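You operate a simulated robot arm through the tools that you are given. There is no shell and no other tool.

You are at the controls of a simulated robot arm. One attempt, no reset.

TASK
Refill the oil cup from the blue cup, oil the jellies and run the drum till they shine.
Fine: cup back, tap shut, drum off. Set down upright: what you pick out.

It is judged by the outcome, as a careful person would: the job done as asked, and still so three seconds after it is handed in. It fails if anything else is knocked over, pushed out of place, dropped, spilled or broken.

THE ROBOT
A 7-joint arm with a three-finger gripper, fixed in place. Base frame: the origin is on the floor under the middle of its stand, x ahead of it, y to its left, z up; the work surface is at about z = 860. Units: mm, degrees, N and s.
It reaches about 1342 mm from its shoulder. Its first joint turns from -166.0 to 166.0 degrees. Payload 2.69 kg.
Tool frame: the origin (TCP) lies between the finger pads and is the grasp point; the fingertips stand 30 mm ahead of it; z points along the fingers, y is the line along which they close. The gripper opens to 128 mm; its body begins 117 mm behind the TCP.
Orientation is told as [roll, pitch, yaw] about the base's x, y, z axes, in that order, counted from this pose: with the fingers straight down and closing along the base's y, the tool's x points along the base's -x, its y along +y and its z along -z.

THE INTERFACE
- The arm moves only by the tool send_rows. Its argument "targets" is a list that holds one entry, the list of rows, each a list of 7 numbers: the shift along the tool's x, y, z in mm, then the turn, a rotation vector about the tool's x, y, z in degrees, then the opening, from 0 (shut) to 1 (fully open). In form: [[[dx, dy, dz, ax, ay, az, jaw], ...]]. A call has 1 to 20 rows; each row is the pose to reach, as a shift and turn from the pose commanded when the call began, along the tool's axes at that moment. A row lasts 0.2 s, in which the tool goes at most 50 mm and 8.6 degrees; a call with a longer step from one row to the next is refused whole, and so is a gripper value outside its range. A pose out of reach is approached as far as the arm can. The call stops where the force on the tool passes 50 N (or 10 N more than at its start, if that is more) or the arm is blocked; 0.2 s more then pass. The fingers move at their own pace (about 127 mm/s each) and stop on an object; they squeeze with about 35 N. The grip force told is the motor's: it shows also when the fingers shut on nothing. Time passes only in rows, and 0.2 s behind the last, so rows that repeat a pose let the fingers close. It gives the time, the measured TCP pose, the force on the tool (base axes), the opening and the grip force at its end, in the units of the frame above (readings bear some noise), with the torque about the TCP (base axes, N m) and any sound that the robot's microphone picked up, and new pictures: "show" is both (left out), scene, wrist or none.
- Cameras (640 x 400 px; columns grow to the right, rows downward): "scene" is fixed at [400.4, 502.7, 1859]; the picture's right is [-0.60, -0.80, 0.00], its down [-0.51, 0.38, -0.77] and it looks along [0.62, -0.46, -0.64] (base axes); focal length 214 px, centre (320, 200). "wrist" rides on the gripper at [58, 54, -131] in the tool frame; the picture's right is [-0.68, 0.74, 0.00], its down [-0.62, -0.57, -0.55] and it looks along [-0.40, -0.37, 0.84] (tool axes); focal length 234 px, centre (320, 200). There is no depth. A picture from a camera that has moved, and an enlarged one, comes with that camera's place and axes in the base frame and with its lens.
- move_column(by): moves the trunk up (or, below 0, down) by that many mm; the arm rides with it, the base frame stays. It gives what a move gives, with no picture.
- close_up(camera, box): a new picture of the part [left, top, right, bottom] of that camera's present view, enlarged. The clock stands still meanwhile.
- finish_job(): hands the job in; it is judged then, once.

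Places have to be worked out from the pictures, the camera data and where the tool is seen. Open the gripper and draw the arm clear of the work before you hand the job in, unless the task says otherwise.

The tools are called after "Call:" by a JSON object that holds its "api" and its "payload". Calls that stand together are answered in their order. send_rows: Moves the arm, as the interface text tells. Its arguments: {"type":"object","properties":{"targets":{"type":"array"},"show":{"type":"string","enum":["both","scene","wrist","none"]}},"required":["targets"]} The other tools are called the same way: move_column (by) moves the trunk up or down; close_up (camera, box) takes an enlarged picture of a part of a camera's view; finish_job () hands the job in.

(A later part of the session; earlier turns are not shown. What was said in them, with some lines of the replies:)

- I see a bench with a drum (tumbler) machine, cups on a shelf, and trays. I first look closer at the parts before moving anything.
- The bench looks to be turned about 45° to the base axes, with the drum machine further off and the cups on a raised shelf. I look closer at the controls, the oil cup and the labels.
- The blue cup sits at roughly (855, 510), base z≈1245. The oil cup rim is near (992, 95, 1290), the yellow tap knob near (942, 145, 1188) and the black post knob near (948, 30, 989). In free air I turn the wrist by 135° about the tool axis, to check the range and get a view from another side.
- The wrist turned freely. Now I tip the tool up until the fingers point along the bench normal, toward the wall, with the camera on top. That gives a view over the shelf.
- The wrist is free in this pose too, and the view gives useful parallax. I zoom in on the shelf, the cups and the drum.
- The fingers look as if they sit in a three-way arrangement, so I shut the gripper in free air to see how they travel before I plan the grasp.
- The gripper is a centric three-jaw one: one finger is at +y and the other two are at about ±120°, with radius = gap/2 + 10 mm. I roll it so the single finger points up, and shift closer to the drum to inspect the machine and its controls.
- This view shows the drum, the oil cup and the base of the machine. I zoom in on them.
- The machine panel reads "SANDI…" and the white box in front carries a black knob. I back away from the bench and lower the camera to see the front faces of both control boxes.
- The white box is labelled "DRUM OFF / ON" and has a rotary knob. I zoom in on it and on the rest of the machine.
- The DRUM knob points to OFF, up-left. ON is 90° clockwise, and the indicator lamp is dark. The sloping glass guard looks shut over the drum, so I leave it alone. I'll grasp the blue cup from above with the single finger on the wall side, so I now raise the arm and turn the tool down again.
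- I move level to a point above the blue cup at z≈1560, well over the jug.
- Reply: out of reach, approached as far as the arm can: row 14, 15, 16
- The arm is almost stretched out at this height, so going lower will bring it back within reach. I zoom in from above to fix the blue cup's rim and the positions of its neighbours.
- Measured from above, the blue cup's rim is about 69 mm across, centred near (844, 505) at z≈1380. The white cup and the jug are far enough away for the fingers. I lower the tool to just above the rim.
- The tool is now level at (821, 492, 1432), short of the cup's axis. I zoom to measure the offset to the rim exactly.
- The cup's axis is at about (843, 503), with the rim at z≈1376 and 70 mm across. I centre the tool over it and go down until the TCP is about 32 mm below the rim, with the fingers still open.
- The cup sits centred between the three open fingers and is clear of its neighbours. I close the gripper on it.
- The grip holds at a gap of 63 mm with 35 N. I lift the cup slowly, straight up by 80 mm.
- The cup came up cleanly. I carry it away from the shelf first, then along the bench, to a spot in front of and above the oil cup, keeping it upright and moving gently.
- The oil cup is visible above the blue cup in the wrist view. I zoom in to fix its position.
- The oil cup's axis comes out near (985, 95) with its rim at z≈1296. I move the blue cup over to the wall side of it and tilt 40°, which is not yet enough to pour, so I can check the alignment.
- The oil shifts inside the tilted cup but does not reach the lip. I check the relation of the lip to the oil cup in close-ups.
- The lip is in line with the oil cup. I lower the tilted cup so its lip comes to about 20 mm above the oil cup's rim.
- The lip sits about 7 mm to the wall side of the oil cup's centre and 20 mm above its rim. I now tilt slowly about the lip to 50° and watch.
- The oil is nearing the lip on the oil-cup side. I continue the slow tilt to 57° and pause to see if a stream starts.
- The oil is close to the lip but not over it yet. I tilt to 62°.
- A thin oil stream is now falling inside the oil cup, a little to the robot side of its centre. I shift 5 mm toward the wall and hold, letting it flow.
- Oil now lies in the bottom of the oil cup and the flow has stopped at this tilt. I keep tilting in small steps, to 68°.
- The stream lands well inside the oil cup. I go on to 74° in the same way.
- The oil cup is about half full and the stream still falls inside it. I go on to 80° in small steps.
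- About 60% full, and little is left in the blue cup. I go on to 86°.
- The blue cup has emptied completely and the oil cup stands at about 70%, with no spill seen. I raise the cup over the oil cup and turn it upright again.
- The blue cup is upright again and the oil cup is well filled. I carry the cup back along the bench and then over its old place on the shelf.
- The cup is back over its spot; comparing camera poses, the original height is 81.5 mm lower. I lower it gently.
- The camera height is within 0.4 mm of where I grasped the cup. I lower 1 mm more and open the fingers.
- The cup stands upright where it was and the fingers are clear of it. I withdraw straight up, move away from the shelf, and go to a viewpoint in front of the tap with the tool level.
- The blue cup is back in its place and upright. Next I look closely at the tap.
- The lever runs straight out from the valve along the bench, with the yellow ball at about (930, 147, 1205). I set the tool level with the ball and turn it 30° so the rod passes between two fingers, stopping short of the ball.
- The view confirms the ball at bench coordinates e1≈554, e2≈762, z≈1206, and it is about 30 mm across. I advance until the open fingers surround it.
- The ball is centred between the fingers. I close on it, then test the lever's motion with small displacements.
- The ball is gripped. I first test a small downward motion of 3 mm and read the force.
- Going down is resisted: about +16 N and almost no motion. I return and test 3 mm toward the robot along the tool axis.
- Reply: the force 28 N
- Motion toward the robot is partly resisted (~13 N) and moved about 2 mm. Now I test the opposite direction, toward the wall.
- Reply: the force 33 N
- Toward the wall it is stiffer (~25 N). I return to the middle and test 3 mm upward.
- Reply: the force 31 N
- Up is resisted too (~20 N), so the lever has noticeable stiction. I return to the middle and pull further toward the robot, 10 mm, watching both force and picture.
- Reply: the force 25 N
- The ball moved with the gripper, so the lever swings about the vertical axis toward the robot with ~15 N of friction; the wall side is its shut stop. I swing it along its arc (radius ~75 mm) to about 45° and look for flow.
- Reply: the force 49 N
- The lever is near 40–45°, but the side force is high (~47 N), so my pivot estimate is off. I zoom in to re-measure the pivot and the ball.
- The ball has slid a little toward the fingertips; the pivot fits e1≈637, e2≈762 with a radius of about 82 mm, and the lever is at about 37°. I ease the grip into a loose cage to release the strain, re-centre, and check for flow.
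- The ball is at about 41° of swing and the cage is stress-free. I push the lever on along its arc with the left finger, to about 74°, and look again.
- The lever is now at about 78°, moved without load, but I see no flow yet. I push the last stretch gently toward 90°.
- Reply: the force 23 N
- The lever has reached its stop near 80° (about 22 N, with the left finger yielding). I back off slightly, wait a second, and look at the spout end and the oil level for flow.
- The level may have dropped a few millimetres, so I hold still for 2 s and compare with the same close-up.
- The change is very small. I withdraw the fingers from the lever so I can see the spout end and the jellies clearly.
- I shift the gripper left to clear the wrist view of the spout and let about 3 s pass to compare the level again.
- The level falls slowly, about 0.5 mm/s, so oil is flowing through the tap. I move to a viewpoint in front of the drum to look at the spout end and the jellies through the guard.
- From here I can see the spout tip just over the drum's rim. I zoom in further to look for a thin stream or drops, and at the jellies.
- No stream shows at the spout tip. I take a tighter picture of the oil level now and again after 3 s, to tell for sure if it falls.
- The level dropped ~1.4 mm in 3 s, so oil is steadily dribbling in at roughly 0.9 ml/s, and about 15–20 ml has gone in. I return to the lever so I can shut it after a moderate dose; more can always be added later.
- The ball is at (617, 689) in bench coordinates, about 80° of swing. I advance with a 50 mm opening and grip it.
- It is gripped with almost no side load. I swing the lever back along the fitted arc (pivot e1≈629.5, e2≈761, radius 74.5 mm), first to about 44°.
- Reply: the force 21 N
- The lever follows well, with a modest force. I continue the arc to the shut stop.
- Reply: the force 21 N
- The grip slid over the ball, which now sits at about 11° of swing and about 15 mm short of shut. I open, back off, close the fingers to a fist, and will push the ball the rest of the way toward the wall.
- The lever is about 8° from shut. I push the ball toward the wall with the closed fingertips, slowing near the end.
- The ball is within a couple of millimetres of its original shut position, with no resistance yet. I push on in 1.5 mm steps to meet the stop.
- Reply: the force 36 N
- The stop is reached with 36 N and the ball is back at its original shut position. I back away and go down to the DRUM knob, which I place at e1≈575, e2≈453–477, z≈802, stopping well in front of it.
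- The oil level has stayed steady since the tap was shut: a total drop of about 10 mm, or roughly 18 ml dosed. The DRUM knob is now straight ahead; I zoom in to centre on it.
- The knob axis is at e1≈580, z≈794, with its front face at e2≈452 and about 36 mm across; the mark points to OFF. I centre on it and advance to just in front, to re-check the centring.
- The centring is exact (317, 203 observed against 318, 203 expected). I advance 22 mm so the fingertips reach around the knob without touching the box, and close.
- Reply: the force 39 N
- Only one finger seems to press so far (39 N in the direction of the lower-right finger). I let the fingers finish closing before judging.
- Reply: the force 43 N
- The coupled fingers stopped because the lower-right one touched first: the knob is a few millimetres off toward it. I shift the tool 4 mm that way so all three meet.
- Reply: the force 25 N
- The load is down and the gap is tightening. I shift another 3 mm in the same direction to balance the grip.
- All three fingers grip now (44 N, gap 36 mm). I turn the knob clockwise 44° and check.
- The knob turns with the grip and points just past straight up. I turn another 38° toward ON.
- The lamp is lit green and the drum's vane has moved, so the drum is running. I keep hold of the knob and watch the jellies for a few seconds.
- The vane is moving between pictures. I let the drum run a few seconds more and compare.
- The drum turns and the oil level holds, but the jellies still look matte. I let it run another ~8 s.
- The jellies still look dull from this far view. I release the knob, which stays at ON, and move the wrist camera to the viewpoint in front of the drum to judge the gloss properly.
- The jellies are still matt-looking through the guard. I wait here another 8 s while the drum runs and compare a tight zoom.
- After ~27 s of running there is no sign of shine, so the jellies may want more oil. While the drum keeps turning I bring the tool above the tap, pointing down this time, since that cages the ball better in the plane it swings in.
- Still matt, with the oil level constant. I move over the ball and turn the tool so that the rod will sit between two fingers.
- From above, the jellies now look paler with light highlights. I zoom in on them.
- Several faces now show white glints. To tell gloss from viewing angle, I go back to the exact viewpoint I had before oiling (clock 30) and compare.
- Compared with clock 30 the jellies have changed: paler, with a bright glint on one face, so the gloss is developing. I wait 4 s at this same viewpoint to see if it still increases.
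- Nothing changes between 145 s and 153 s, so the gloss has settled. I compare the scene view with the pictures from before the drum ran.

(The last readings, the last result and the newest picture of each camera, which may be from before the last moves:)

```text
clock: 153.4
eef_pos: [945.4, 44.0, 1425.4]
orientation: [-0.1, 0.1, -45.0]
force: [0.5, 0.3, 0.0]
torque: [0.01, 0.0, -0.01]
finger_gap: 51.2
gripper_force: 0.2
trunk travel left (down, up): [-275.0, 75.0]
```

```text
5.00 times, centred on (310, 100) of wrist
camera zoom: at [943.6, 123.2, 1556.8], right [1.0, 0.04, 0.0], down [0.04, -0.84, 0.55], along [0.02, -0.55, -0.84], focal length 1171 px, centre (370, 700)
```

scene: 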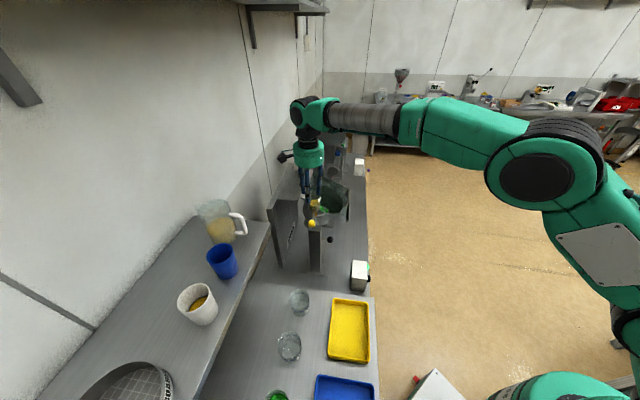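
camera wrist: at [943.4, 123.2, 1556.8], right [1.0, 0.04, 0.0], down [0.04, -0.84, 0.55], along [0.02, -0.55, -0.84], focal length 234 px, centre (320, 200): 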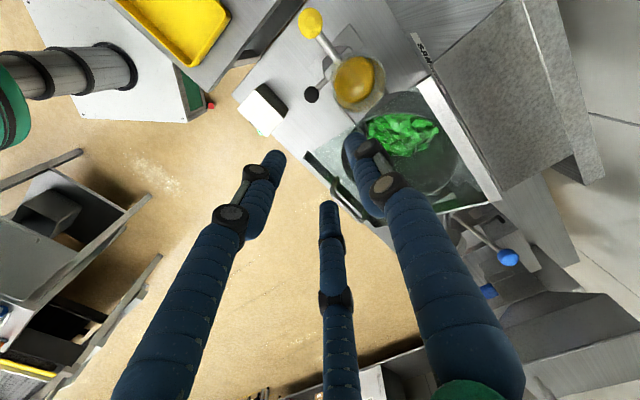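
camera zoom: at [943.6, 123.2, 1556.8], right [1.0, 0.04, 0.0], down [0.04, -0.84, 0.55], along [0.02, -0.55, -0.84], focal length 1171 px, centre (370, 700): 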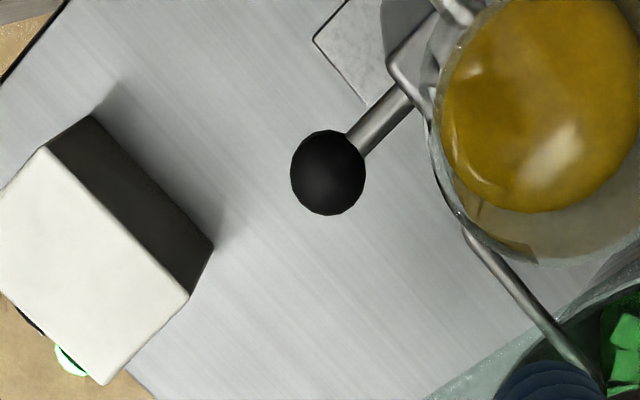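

The tap is shut with a steady level, and the jellies have kept their gloss unchanged since about 128 s; they shine. I go back to the DRUM knob to switch it off, first backing away and tilting the tool level.

Call:
{"api": "send_rows", "payload": {"targets": [[[4, -30, 0, -8.2, 0, 0, 0.5], [9, -60, 0, -16.4, 0, 0, 0.5], [13, -95, 0, -24.6, 0, 0, 0.5], [18, -130, 0, -32.8, 0, 0, 0.5], [22, -165, 10, -41, 0, 0, 0.5], [27, -200, 35, -49.2, 0, 0, 0.5], [31, -235, 65, -57.4, 0, 0, 0.5], [36, -265, 100, -65.6, 0, 0, 0.5], [40, -290, 140, -73.8, 0, 0, 0.5], [45, -310, 184, -82, 0, 0, 0.5], [50, -320, 229, -90, 0, 0, 0.5], [52, -320, 276, -90, 0, 0, 0.5], [52, -320, 276, -90, 0, 0, 0.5]]], "show": "none"}}

Call:
{"api": "send_rows", "payload": {"targets": [[[0, -36, 0, 0, 0, 8.2, 0.5], [0, -72, 0, 0, 0, 16.4, 0.5], [0, -108, 0, 0, 0, 24.6, 0.5], [0, -144, 0, 0, 0, 32.8, 0.5], [0, -180, 0, 0, 0, 41, 0.5], [0, -216, 0, 0, 0, 49.2, 0.5], [0, -252, 0, 0, 0, 57.4, 0.5], [0, -288, 0, 0, 0, 65.6, 0.5], [0, -324, 0, 0, 0, 73.8, 0.5], [0, -360, 0, 0, 0, 82, 0.5], [0, -360, 0, 0, 0, 82, 0.5]]]}}

Call:
{"api": "close_up", "payload": {"camera": "wrist", "box": [240, 60, 400, 220]}}

```text
clock: 156.2
eef_pos: [682.8, -146.5, 1149.4]
orientation: [90.0, -0.1, -45.0]
force: [1.1, -0.3, -0.3]
torque: [-0.01, -0.02, 0.04]
finger_gap: 64.0
gripper_force: 0.2
trunk travel left (down, up): [-275.0, 75.0]
```

```text
clock: 158.6
eef_pos: [681.5, -145.5, 790.2]
orientation: [90.0, 82.1, -45.0]
force: [0.7, 0.6, -0.4]
torque: [0.01, -0.01, 0.01]
finger_gap: 64.2
gripper_force: 0.0
trunk travel left (down, up): [-275.0, 75.0]
camera wrist: at [622.4, -270.0, 854.9], right [0.58, -0.58, -0.57], down [-0.72, -0.05, -0.69], along [0.37, 0.81, -0.45], focal length 234 px, centre (320, 200)
```

scene: 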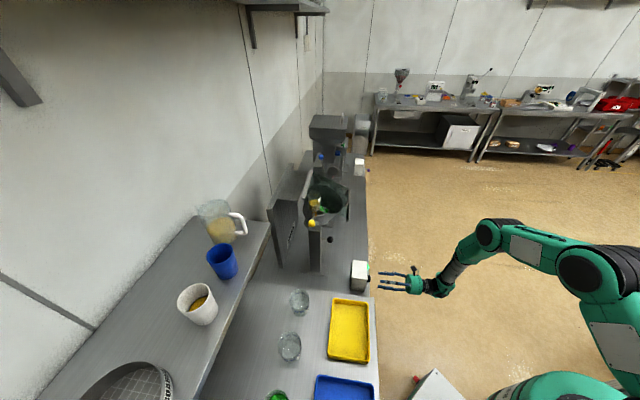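
wrist: 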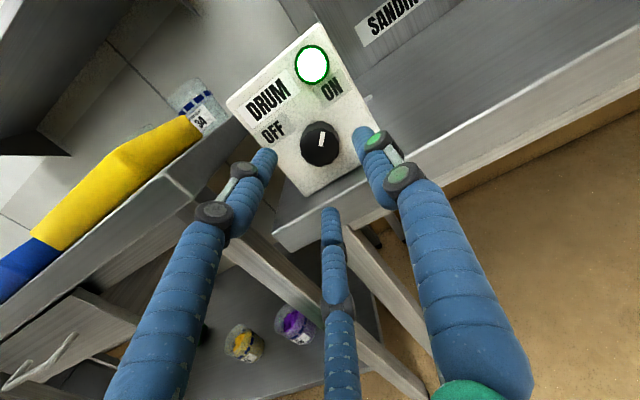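

```text
2.50 times, centred on (320, 140) of wrist
camera zoom: at [622.4, -270.0, 854.9], right [0.58, -0.58, -0.57], down [-0.72, -0.05, -0.69], along [0.37, 0.81, -0.45], focal length 585 px, centre (320, 350)
```

zoom: 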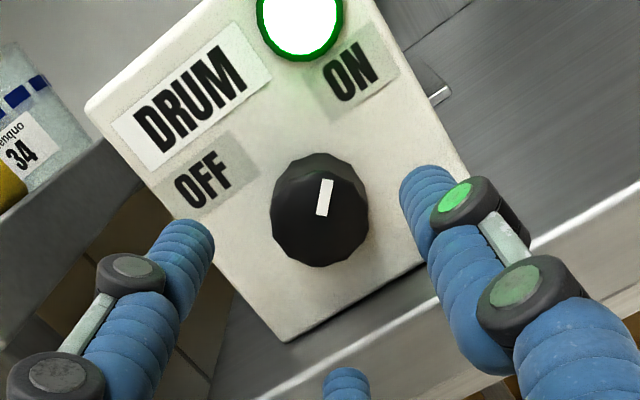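

The knob stands at ON with the lamp lit. I centre by 2 mm, advance so the fingertips surround it, and close.

Call:
{"api": "send_rows", "payload": {"targets": [[[1.8, 1.8, 20, 0, 0, 0, 0.5], [1.8, 1.8, 40, 0, 0, 0, 0.5], [1.8, 1.8, 54, 0, 0, 0, 0.5], [1.8, 1.8, 62, 0, 0, 0, 0.5], [1.8, 1.8, 62, 0, 0, 0, 0.35], [1.8, 1.8, 62, 0, 0, 0, 0.2], [1.8, 1.8, 62, 0, 0, 0, 0.05], [1.8, 1.8, 62, 0, 0, 0, 0.05]]], "show": "none"}}

Call:
{"api": "close_up", "payload": {"camera": "wrist", "box": [220, 50, 420, 250]}}

```text
clock: 160.4
eef_pos: [725.8, -102.7, 791.3]
orientation: [88.9, 82.3, -46.0]
force: [-6.1, 5.0, -22.2]
torque: [-0.63, 0.27, 0.18]
finger_gap: 37.0
gripper_force: 22.6
trunk travel left (down, up): [-275.0, 75.0]
```

```text
2.00 times, centred on (320, 150) of wrist
camera zoom: at [667.1, -226.2, 855.5], right [0.58, -0.58, -0.57], down [-0.73, -0.05, -0.69], along [0.37, 0.81, -0.45], focal length 468 px, centre (320, 300)
```

zoom: 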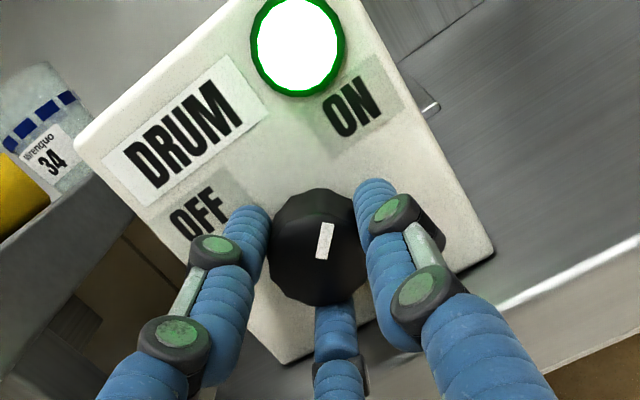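

Only the lower finger presses (24 N), so my 2 mm shift was too much. I take it back to balance the grip.

Call:
{"api": "send_rows", "payload": {"targets": [[[-1, -0.5, 0, 0, 0, 0, 0.05], [-1.9, -1.1, 0, 0, 0, 0, 0.05], [-1.9, -1.1, 0, 0, 0, 0, 0.05], [-1.9, -1.1, 0, 0, 0, 0, 0.05]]], "show": "none"}}

```text
clock: 161.4
eef_pos: [725.8, -100.5, 790.3]
orientation: [90.0, 82.0, -45.0]
force: [-7.0, 9.2, -11.1]
torque: [-0.18, 0.14, 0.39]
finger_gap: 36.9
gripper_force: 22.9
trunk travel left (down, up): [-275.0, 75.0]
```

Better, but not yet balanced; I shift another 2 mm along the remaining force direction.

Call:
{"api": "send_rows", "payload": {"targets": [[[-0.6, -0.8, 0, 0, 0, 0, 0.05], [-1.2, -1.6, 0, 0, 0, 0, 0.05], [-1.2, -1.6, 0, 0, 0, 0, 0.05], [-1.2, -1.6, 0, 0, 0, 0, 0.05]]], "show": "none"}}

Call:
{"api": "close_up", "payload": {"camera": "wrist", "box": [220, 50, 420, 250]}}

```text
clock: 162.4
eef_pos: [726.4, -100.8, 789.5]
orientation: [90.6, 81.8, -44.3]
force: [-2.2, 2.4, 8.0]
torque: [0.09, -0.23, 0.04]
finger_gap: 36.2
gripper_force: 44.7
trunk travel left (down, up): [-275.0, 75.0]
```

```text
2.00 times, centred on (320, 150) of wrist
camera zoom: at [666.2, -225.8, 854.9], right [0.58, -0.58, -0.57], down [-0.72, -0.05, -0.69], along [0.37, 0.81, -0.45], focal length 468 px, centre (320, 300)
```

zoom: 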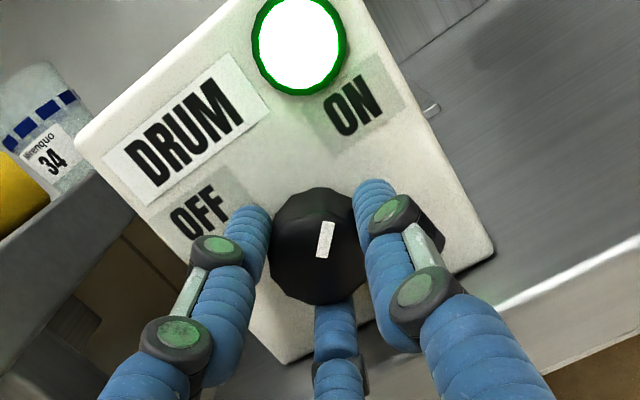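

The grip is even now (45 N). I turn the knob back counter-clockwise by 90° to OFF.

Call:
{"api": "send_rows", "payload": {"targets": [[[0, 0, 0, 0, 0, -6, 0.05], [0, 0, 0, 0, 0, -14, 0.05], [0, 0, 0, 0, 0, -22, 0.05], [0, 0, 0, 0, 0, -30, 0.05], [0, 0, 0, 0, 0, -38, 0.05], [0, 0, 0, 0, 0, -46, 0.05], [0, 0, 0, 0, 0, -54, 0.05], [0, 0, 0, 0, 0, -62, 0.05], [0, 0, 0, 0, 0, -70, 0.05], [0, 0, 0, 0, 0, -78, 0.05], [0, 0, 0, 0, 0, -85, 0.05], [0, 0, 0, 0, 0, -90, 0.05], [0, 0, 0, 0, 0, -90, 0.05]]]}}

Call:
{"api": "close_up", "payload": {"camera": "wrist", "box": [240, 80, 440, 260]}}

```text
clock: 165.2
eef_pos: [725.7, -101.7, 789.0]
orientation: [90.1, -8.2, -45.0]
force: [14.7, 1.4, 23.8]
torque: [0.39, -0.46, -0.25]
finger_gap: 36.0
gripper_force: 45.1
trunk travel left (down, up): [-275.0, 75.0]
camera wrist: at [588.0, -147.6, 834.2], right [0.4, -0.4, 0.83], down [0.1, -0.88, -0.47], along [0.91, 0.27, -0.31], focal length 234 px, centre (320, 200)
```

scene: 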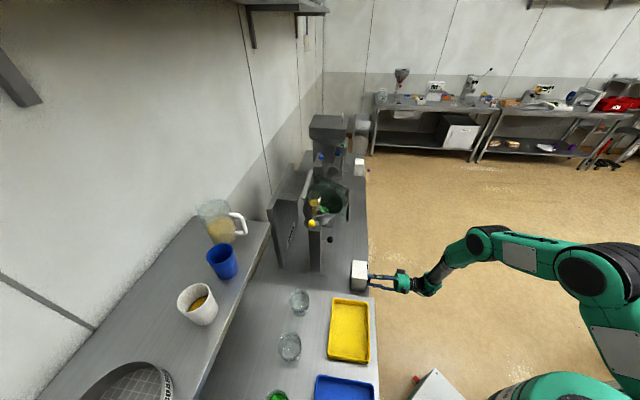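
wrist: 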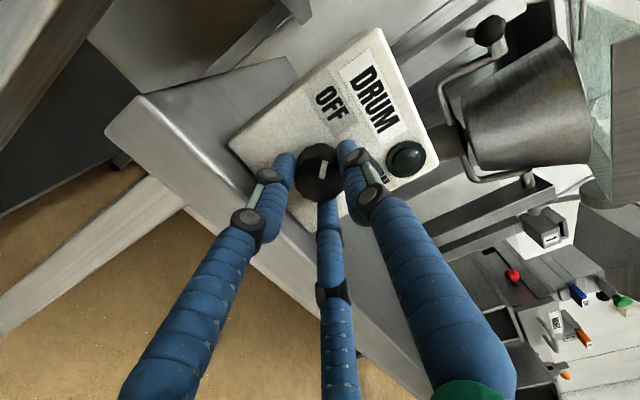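

```text
2.22 times, centred on (340, 170) of wrist
camera zoom: at [588.0, -147.6, 834.2], right [0.4, -0.4, 0.83], down [0.1, -0.88, -0.47], along [0.91, 0.27, -0.31], focal length 520 px, centre (276, 267)
```

zoom: 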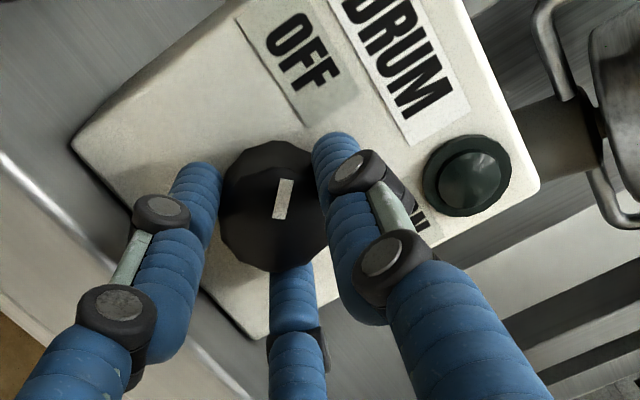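

The lamp is out and the mark points at OFF. I release the knob, back away, and rise clear for a final look.

Call:
{"api": "send_rows", "payload": {"targets": [[[0, 0, 0, 0, 0, 0, 0.3], [0, 0, 0, 0, 0, 0, 0.5], [0, 0, 0, 0, 0, 0, 0.55], [0, 0, -15, 0, 0, 0, 0.55], [0, 0, -45, 0, 0, 0, 0.55], [0, 0, -85, 0, 0, 0, 0.55], [-6, 44, -100, 0, 0, 0, 0.55], [-12, 88, -100, 0, 0, 0, 0.55], [-18, 132, -100, 0, 0, 0, 0.55], [-24, 176, -100, 0, 0, 0, 0.55], [-24, 176, -100, 0, 0, 0, 0.55]]]}}

Call:
{"api": "close_up", "payload": {"camera": "wrist", "box": [240, 120, 400, 280]}}

Call:
{"api": "close_up", "payload": {"camera": "scene", "box": [290, 180, 350, 230]}}

```text
clock: 167.6
eef_pos: [655.6, -171.2, 966.4]
orientation: [90.0, -8.0, -45.0]
force: [0.4, -0.6, 0.8]
torque: [-0.01, 0.01, -0.01]
finger_gap: 70.3
gripper_force: 0.1
trunk travel left (down, up): [-275.0, 75.0]
camera wrist: at [516.8, -217.3, 1011.6], right [0.4, -0.4, 0.82], down [0.1, -0.87, -0.47], along [0.91, 0.27, -0.31], focal length 234 px, centre (320, 200)
```

scene: 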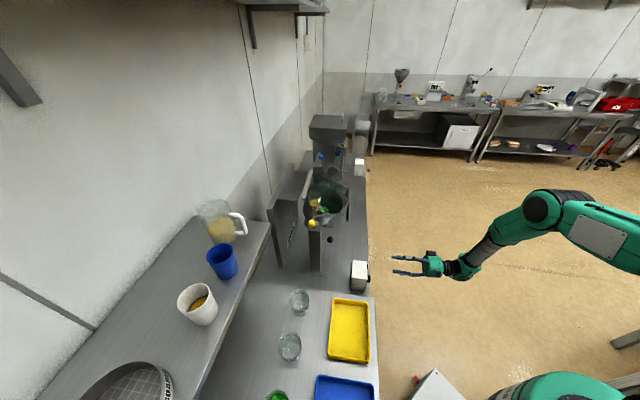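
wrist: 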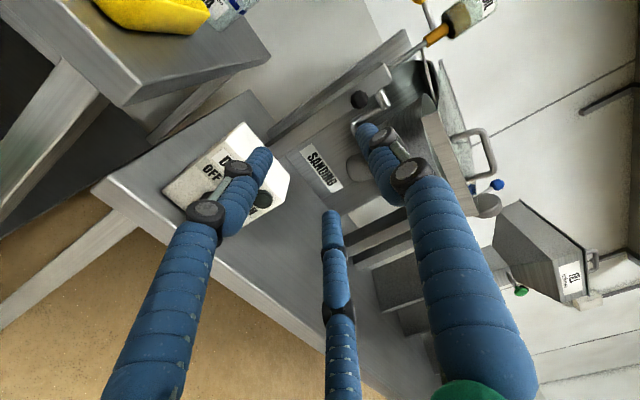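

```text
2.50 times, centred on (320, 200) of wrist
camera zoom: at [516.8, -217.3, 1011.6], right [0.4, -0.4, 0.82], down [0.1, -0.87, -0.47], along [0.91, 0.27, -0.31], focal length 585 px, centre (320, 200)
```

zoom: 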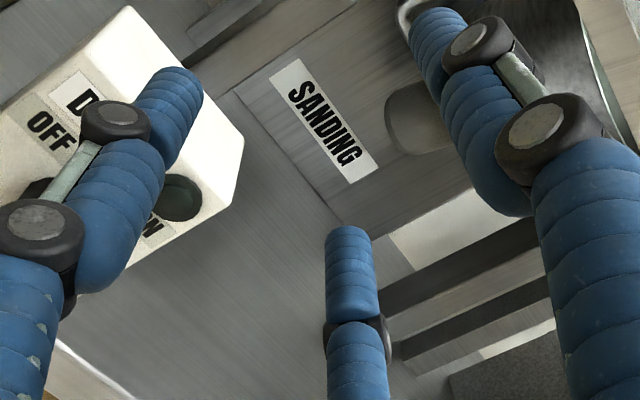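

```text
8.00 times, centred on (320, 205) of scene
camera zoom: at [400.4, 502.7, 1859.0], right [-0.6, -0.8, 0.0], down [-0.51, 0.38, -0.77], along [0.62, -0.46, -0.64], focal length 1716 px, centre (320, 160)
```

zoom: 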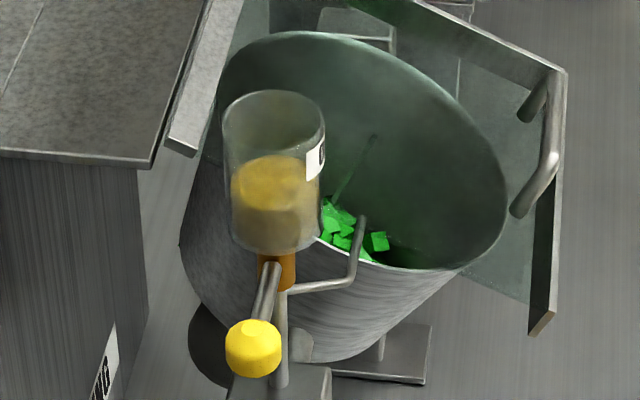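

Everything looks in order. I rise and swing back to the starting pose, clear of the work, which also lets me compare the jellies with the very first picture.

Call:
{"api": "send_rows", "payload": {"targets": [[[-6, 42, 0, 0, 0, 1.2, 0.6], [-12, 85, 0, 0, 0, 2.4, 0.6], [-18, 128, 0, 0, 0, 3.6, 0.6], [-24, 171, 0, 0, 0, 4.8, 0.6], [-30, 214, 0, 0, 0, 6, 0.6], [-36, 257, 0, 0, 0, 7.2, 0.6], [-41.7, 297, 0, 0, 0, 8, 0.6]]], "show": "none"}}

Call:
{"api": "send_rows", "payload": {"targets": [[[25, 28, 17, 8.2, 0, 0, 0.8], [51, 56, 34, 16.4, 0, 0, 0.8], [77, 85, 51, 24.6, 0, 0, 0.8], [103, 113, 68, 32.8, 0, 0, 0.8], [129, 142, 86, 41, 0, 0, 0.8], [155, 170, 103, 49.2, 0, 0, 0.8], [180, 198, 120, 57.4, 0, 0, 0.8], [206, 227, 137, 65.6, 0, 0, 0.8], [232, 255, 154, 73.8, 0, 0, 0.8], [258, 284, 172, 82, 0, 0, 0.8], [283, 312, 189, 90, 0, 0, 0.8], [283, 312, 189, 90, 0, 0, 0.8]]], "show": "none"}}

Call:
{"api": "send_rows", "payload": {"targets": [[[0, 0, 0, 0, 0, -8, 1], [0, 0, 0, 0, 0, -16, 1], [0, 0, 0, 0, 0, -24, 1], [0, 0, 0, 0, 0, -32, 1], [0, 0, 0, 0, 0, -40, 1], [0, 0, 0, 0, 0, -45, 1], [0, 0, 0, 0, 0, -45, 1]]]}}

Call:
{"api": "close_up", "payload": {"camera": "wrist", "box": [330, 180, 430, 270]}}

```text
clock: 169.2
eef_pos: [653.6, -170.2, 1268.1]
orientation: [90.0, 0.0, -45.0]
force: [0.6, -0.9, 0.2]
torque: [0.01, -0.01, -0.02]
finger_gap: 76.8
gripper_force: 0.1
trunk travel left (down, up): [-275.0, 75.0]
```

```text
clock: 171.8
eef_pos: [587.6, 164.3, 1578.1]
orientation: [-0.1, -0.1, -45.0]
force: [0.8, 0.3, 1.3]
torque: [-0.02, -0.01, -0.01]
finger_gap: 102.2
gripper_force: 0.0
trunk travel left (down, up): [-275.0, 75.0]
```

```text
clock: 173.4
eef_pos: [588.0, 162.3, 1579.0]
orientation: [0.0, 0.1, 0.1]
force: [0.1, 0.3, 0.2]
torque: [-0.02, 0.01, 0.0]
finger_gap: 128.2
gripper_force: 0.0
trunk travel left (down, up): [-275.0, 75.0]
camera wrist: at [530.2, 216.6, 1708.9], right [0.68, 0.74, 0.0], down [0.62, -0.56, 0.55], along [0.4, -0.37, -0.84], focal length 234 px, centre (320, 200)
```

scene: 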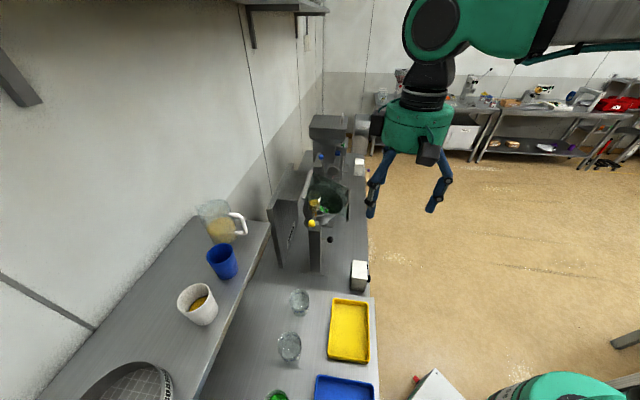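
wrist: 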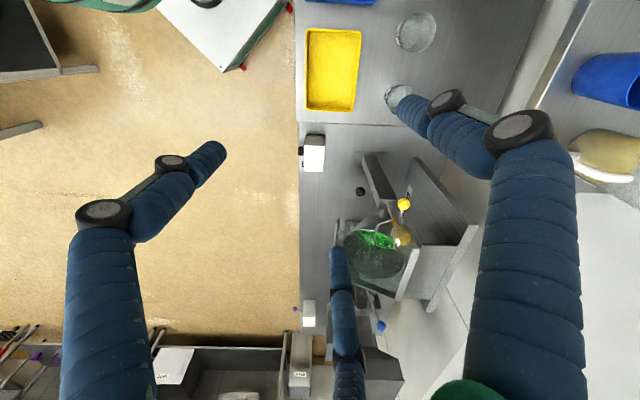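

```text
4.44 times, centred on (380, 225) of wrist
camera zoom: at [530.2, 216.6, 1708.9], right [0.68, 0.74, 0.0], down [0.62, -0.56, 0.55], along [0.4, -0.37, -0.84], focal length 1041 px, centre (53, 89)
```

zoom: 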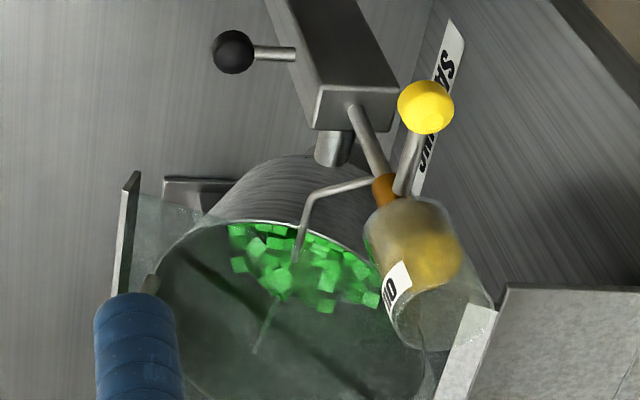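

From the same viewpoint as the first picture the jellies are clearly paler and glossier than at the start. I zoom in tighter, and check again that the drum stands still and the cup, the tap and the box are right.

Call:
{"api": "close_up", "payload": {"camera": "wrist", "box": [362, 222, 402, 250]}}

Call:
{"api": "send_rows", "payload": {"targets": [[[0, 0, 0, 0, 0, 0, 1], [0, 0, 0, 0, 0, 0, 1], [0, 0, 0, 0, 0, 0, 1], [0, 0, 0, 0, 0, 0, 1], [0, 0, 0, 0, 0, 0, 1]]], "show": "none"}}

Call:
{"api": "close_up", "payload": {"camera": "wrist", "box": [330, 180, 430, 270]}}

Call:
{"api": "close_up", "payload": {"camera": "scene", "box": [160, 190, 280, 340]}}

Call:
{"api": "close_up", "payload": {"camera": "scene", "box": [335, 245, 385, 300]}}

Call:
{"api": "close_up", "payload": {"camera": "scene", "box": [250, 170, 390, 260]}}

```text
14.29 times, centred on (382, 236) of wrist
camera zoom: at [530.2, 216.6, 1708.9], right [0.68, 0.74, 0.0], down [0.62, -0.56, 0.55], along [0.4, -0.37, -0.84], focal length 3345 px, centre (-566, -314)
```

zoom: 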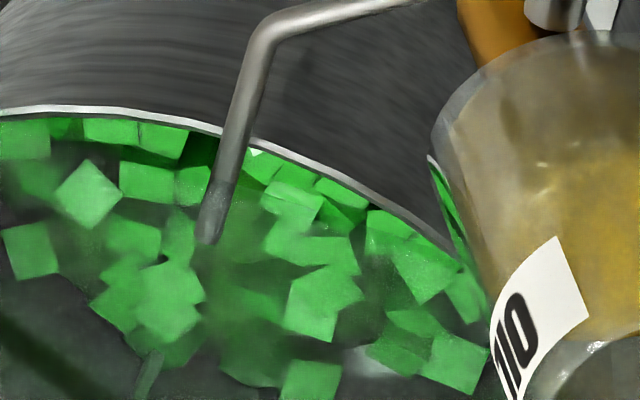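

```text
clock: 174.6
eef_pos: [588.0, 163.0, 1579.1]
orientation: [0.0, -0.1, 0.1]
force: [0.4, -0.1, -0.3]
torque: [-0.04, -0.01, -0.01]
finger_gap: 128.0
gripper_force: 0.0
trunk travel left (down, up): [-275.0, 75.0]
```

```text
4.44 times, centred on (380, 225) of wrist
camera zoom: at [530.3, 216.7, 1708.9], right [0.68, 0.74, 0.0], down [0.62, -0.57, 0.55], along [0.4, -0.37, -0.84], focal length 1041 px, centre (53, 89)
```

zoom: 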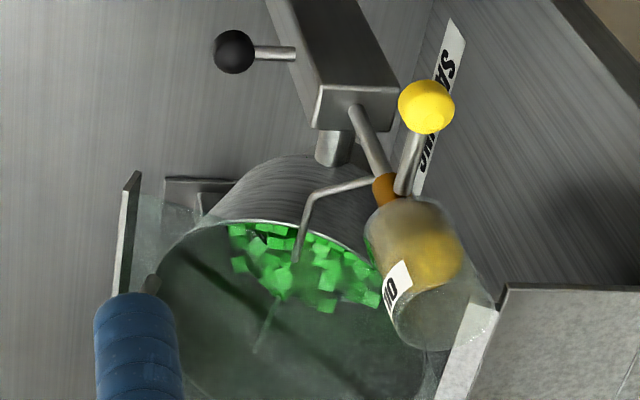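

```text
2.67 times, centred on (220, 265) of scene
camera zoom: at [400.4, 502.7, 1859.0], right [-0.6, -0.8, 0.0], down [-0.51, 0.38, -0.77], along [0.62, -0.46, -0.64], focal length 572 px, centre (587, 27)
```

zoom: 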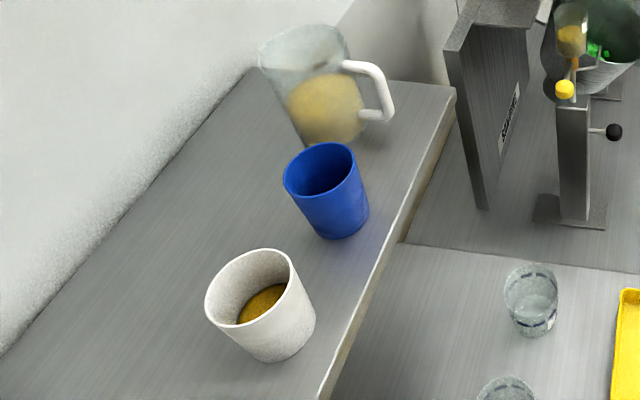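

```text
7.27 times, centred on (360, 272) of scene
camera zoom: at [400.4, 502.7, 1859.0], right [-0.6, -0.8, 0.0], down [-0.51, 0.38, -0.77], along [0.62, -0.46, -0.64], focal length 1560 px, centre (29, -327)
```

zoom: 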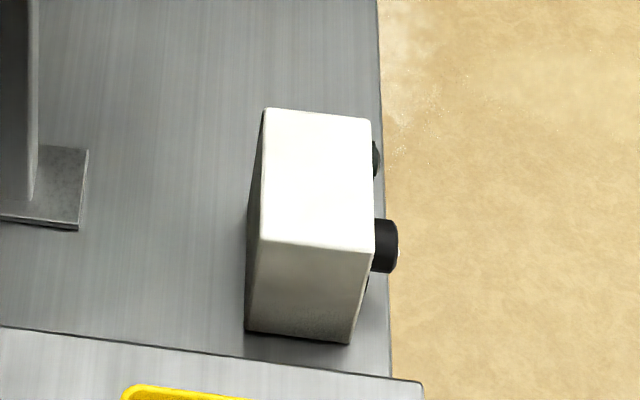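

```text
4.44 times, centred on (320, 215) of scene
camera zoom: at [400.4, 502.7, 1859.0], right [-0.6, -0.8, 0.0], down [-0.51, 0.38, -0.77], along [0.62, -0.46, -0.64], focal length 953 px, centre (320, 133)
```

zoom: 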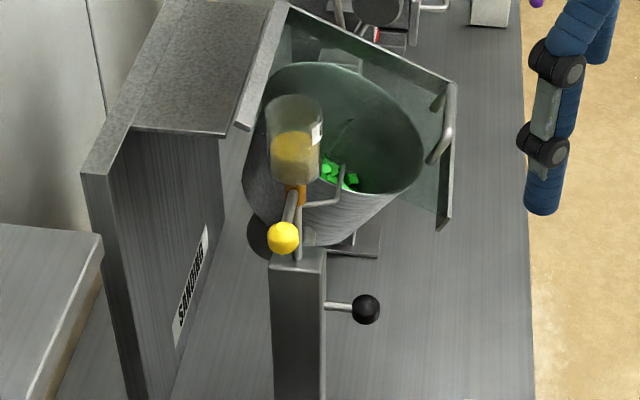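

Final check:
- **Drum:** it stands still, with the same vane position 1.2 s apart, the lamp out and the knob at OFF.
- **Tap:** the lever is exactly where it was at the start, and the oil level is steady.
- **Blue cup:** empty and upright on its old spot, with its neighbours and the control box unmoved.
- **Jellies:** glossy and unchanged since before I switched off.

The gripper is open and the arm is clear, so I hand the job in.

Call:
{"api": "finish_job", "payload": {}}

```text
The job is handed in.
```

I've handed the job in. The oil cup is refilled, the jellies are oiled, and the drum has run. I'm fairly sure the jellies shine, but I judged that only from the camera pictures.

- **Refill:** I emptied the blue cup into the oil cup, which is now about half full. I saw no spill. The blue cup is back upright in its old place.
- **Oiling:** I opened the tap for about 23 seconds, which by my estimate let in 18 ml. It is shut again, pushed firmly to its stop, and the oil level has held steady since.
- **Drum:** it ran for about 55 seconds. The knob is back at OFF, the lamp is out, and the drum is still.
- **Shine:** the jellies turned from flat, vivid green to paler, with white glints on some faces. The look stopped changing well before I switched the drum off. I gave them only that one dose of oil, so I can't rule out that a second would make them glossier.

Everything else I handled or passed near looks unmoved in the pictures. The gripper is open and the arm is back at its starting pose.
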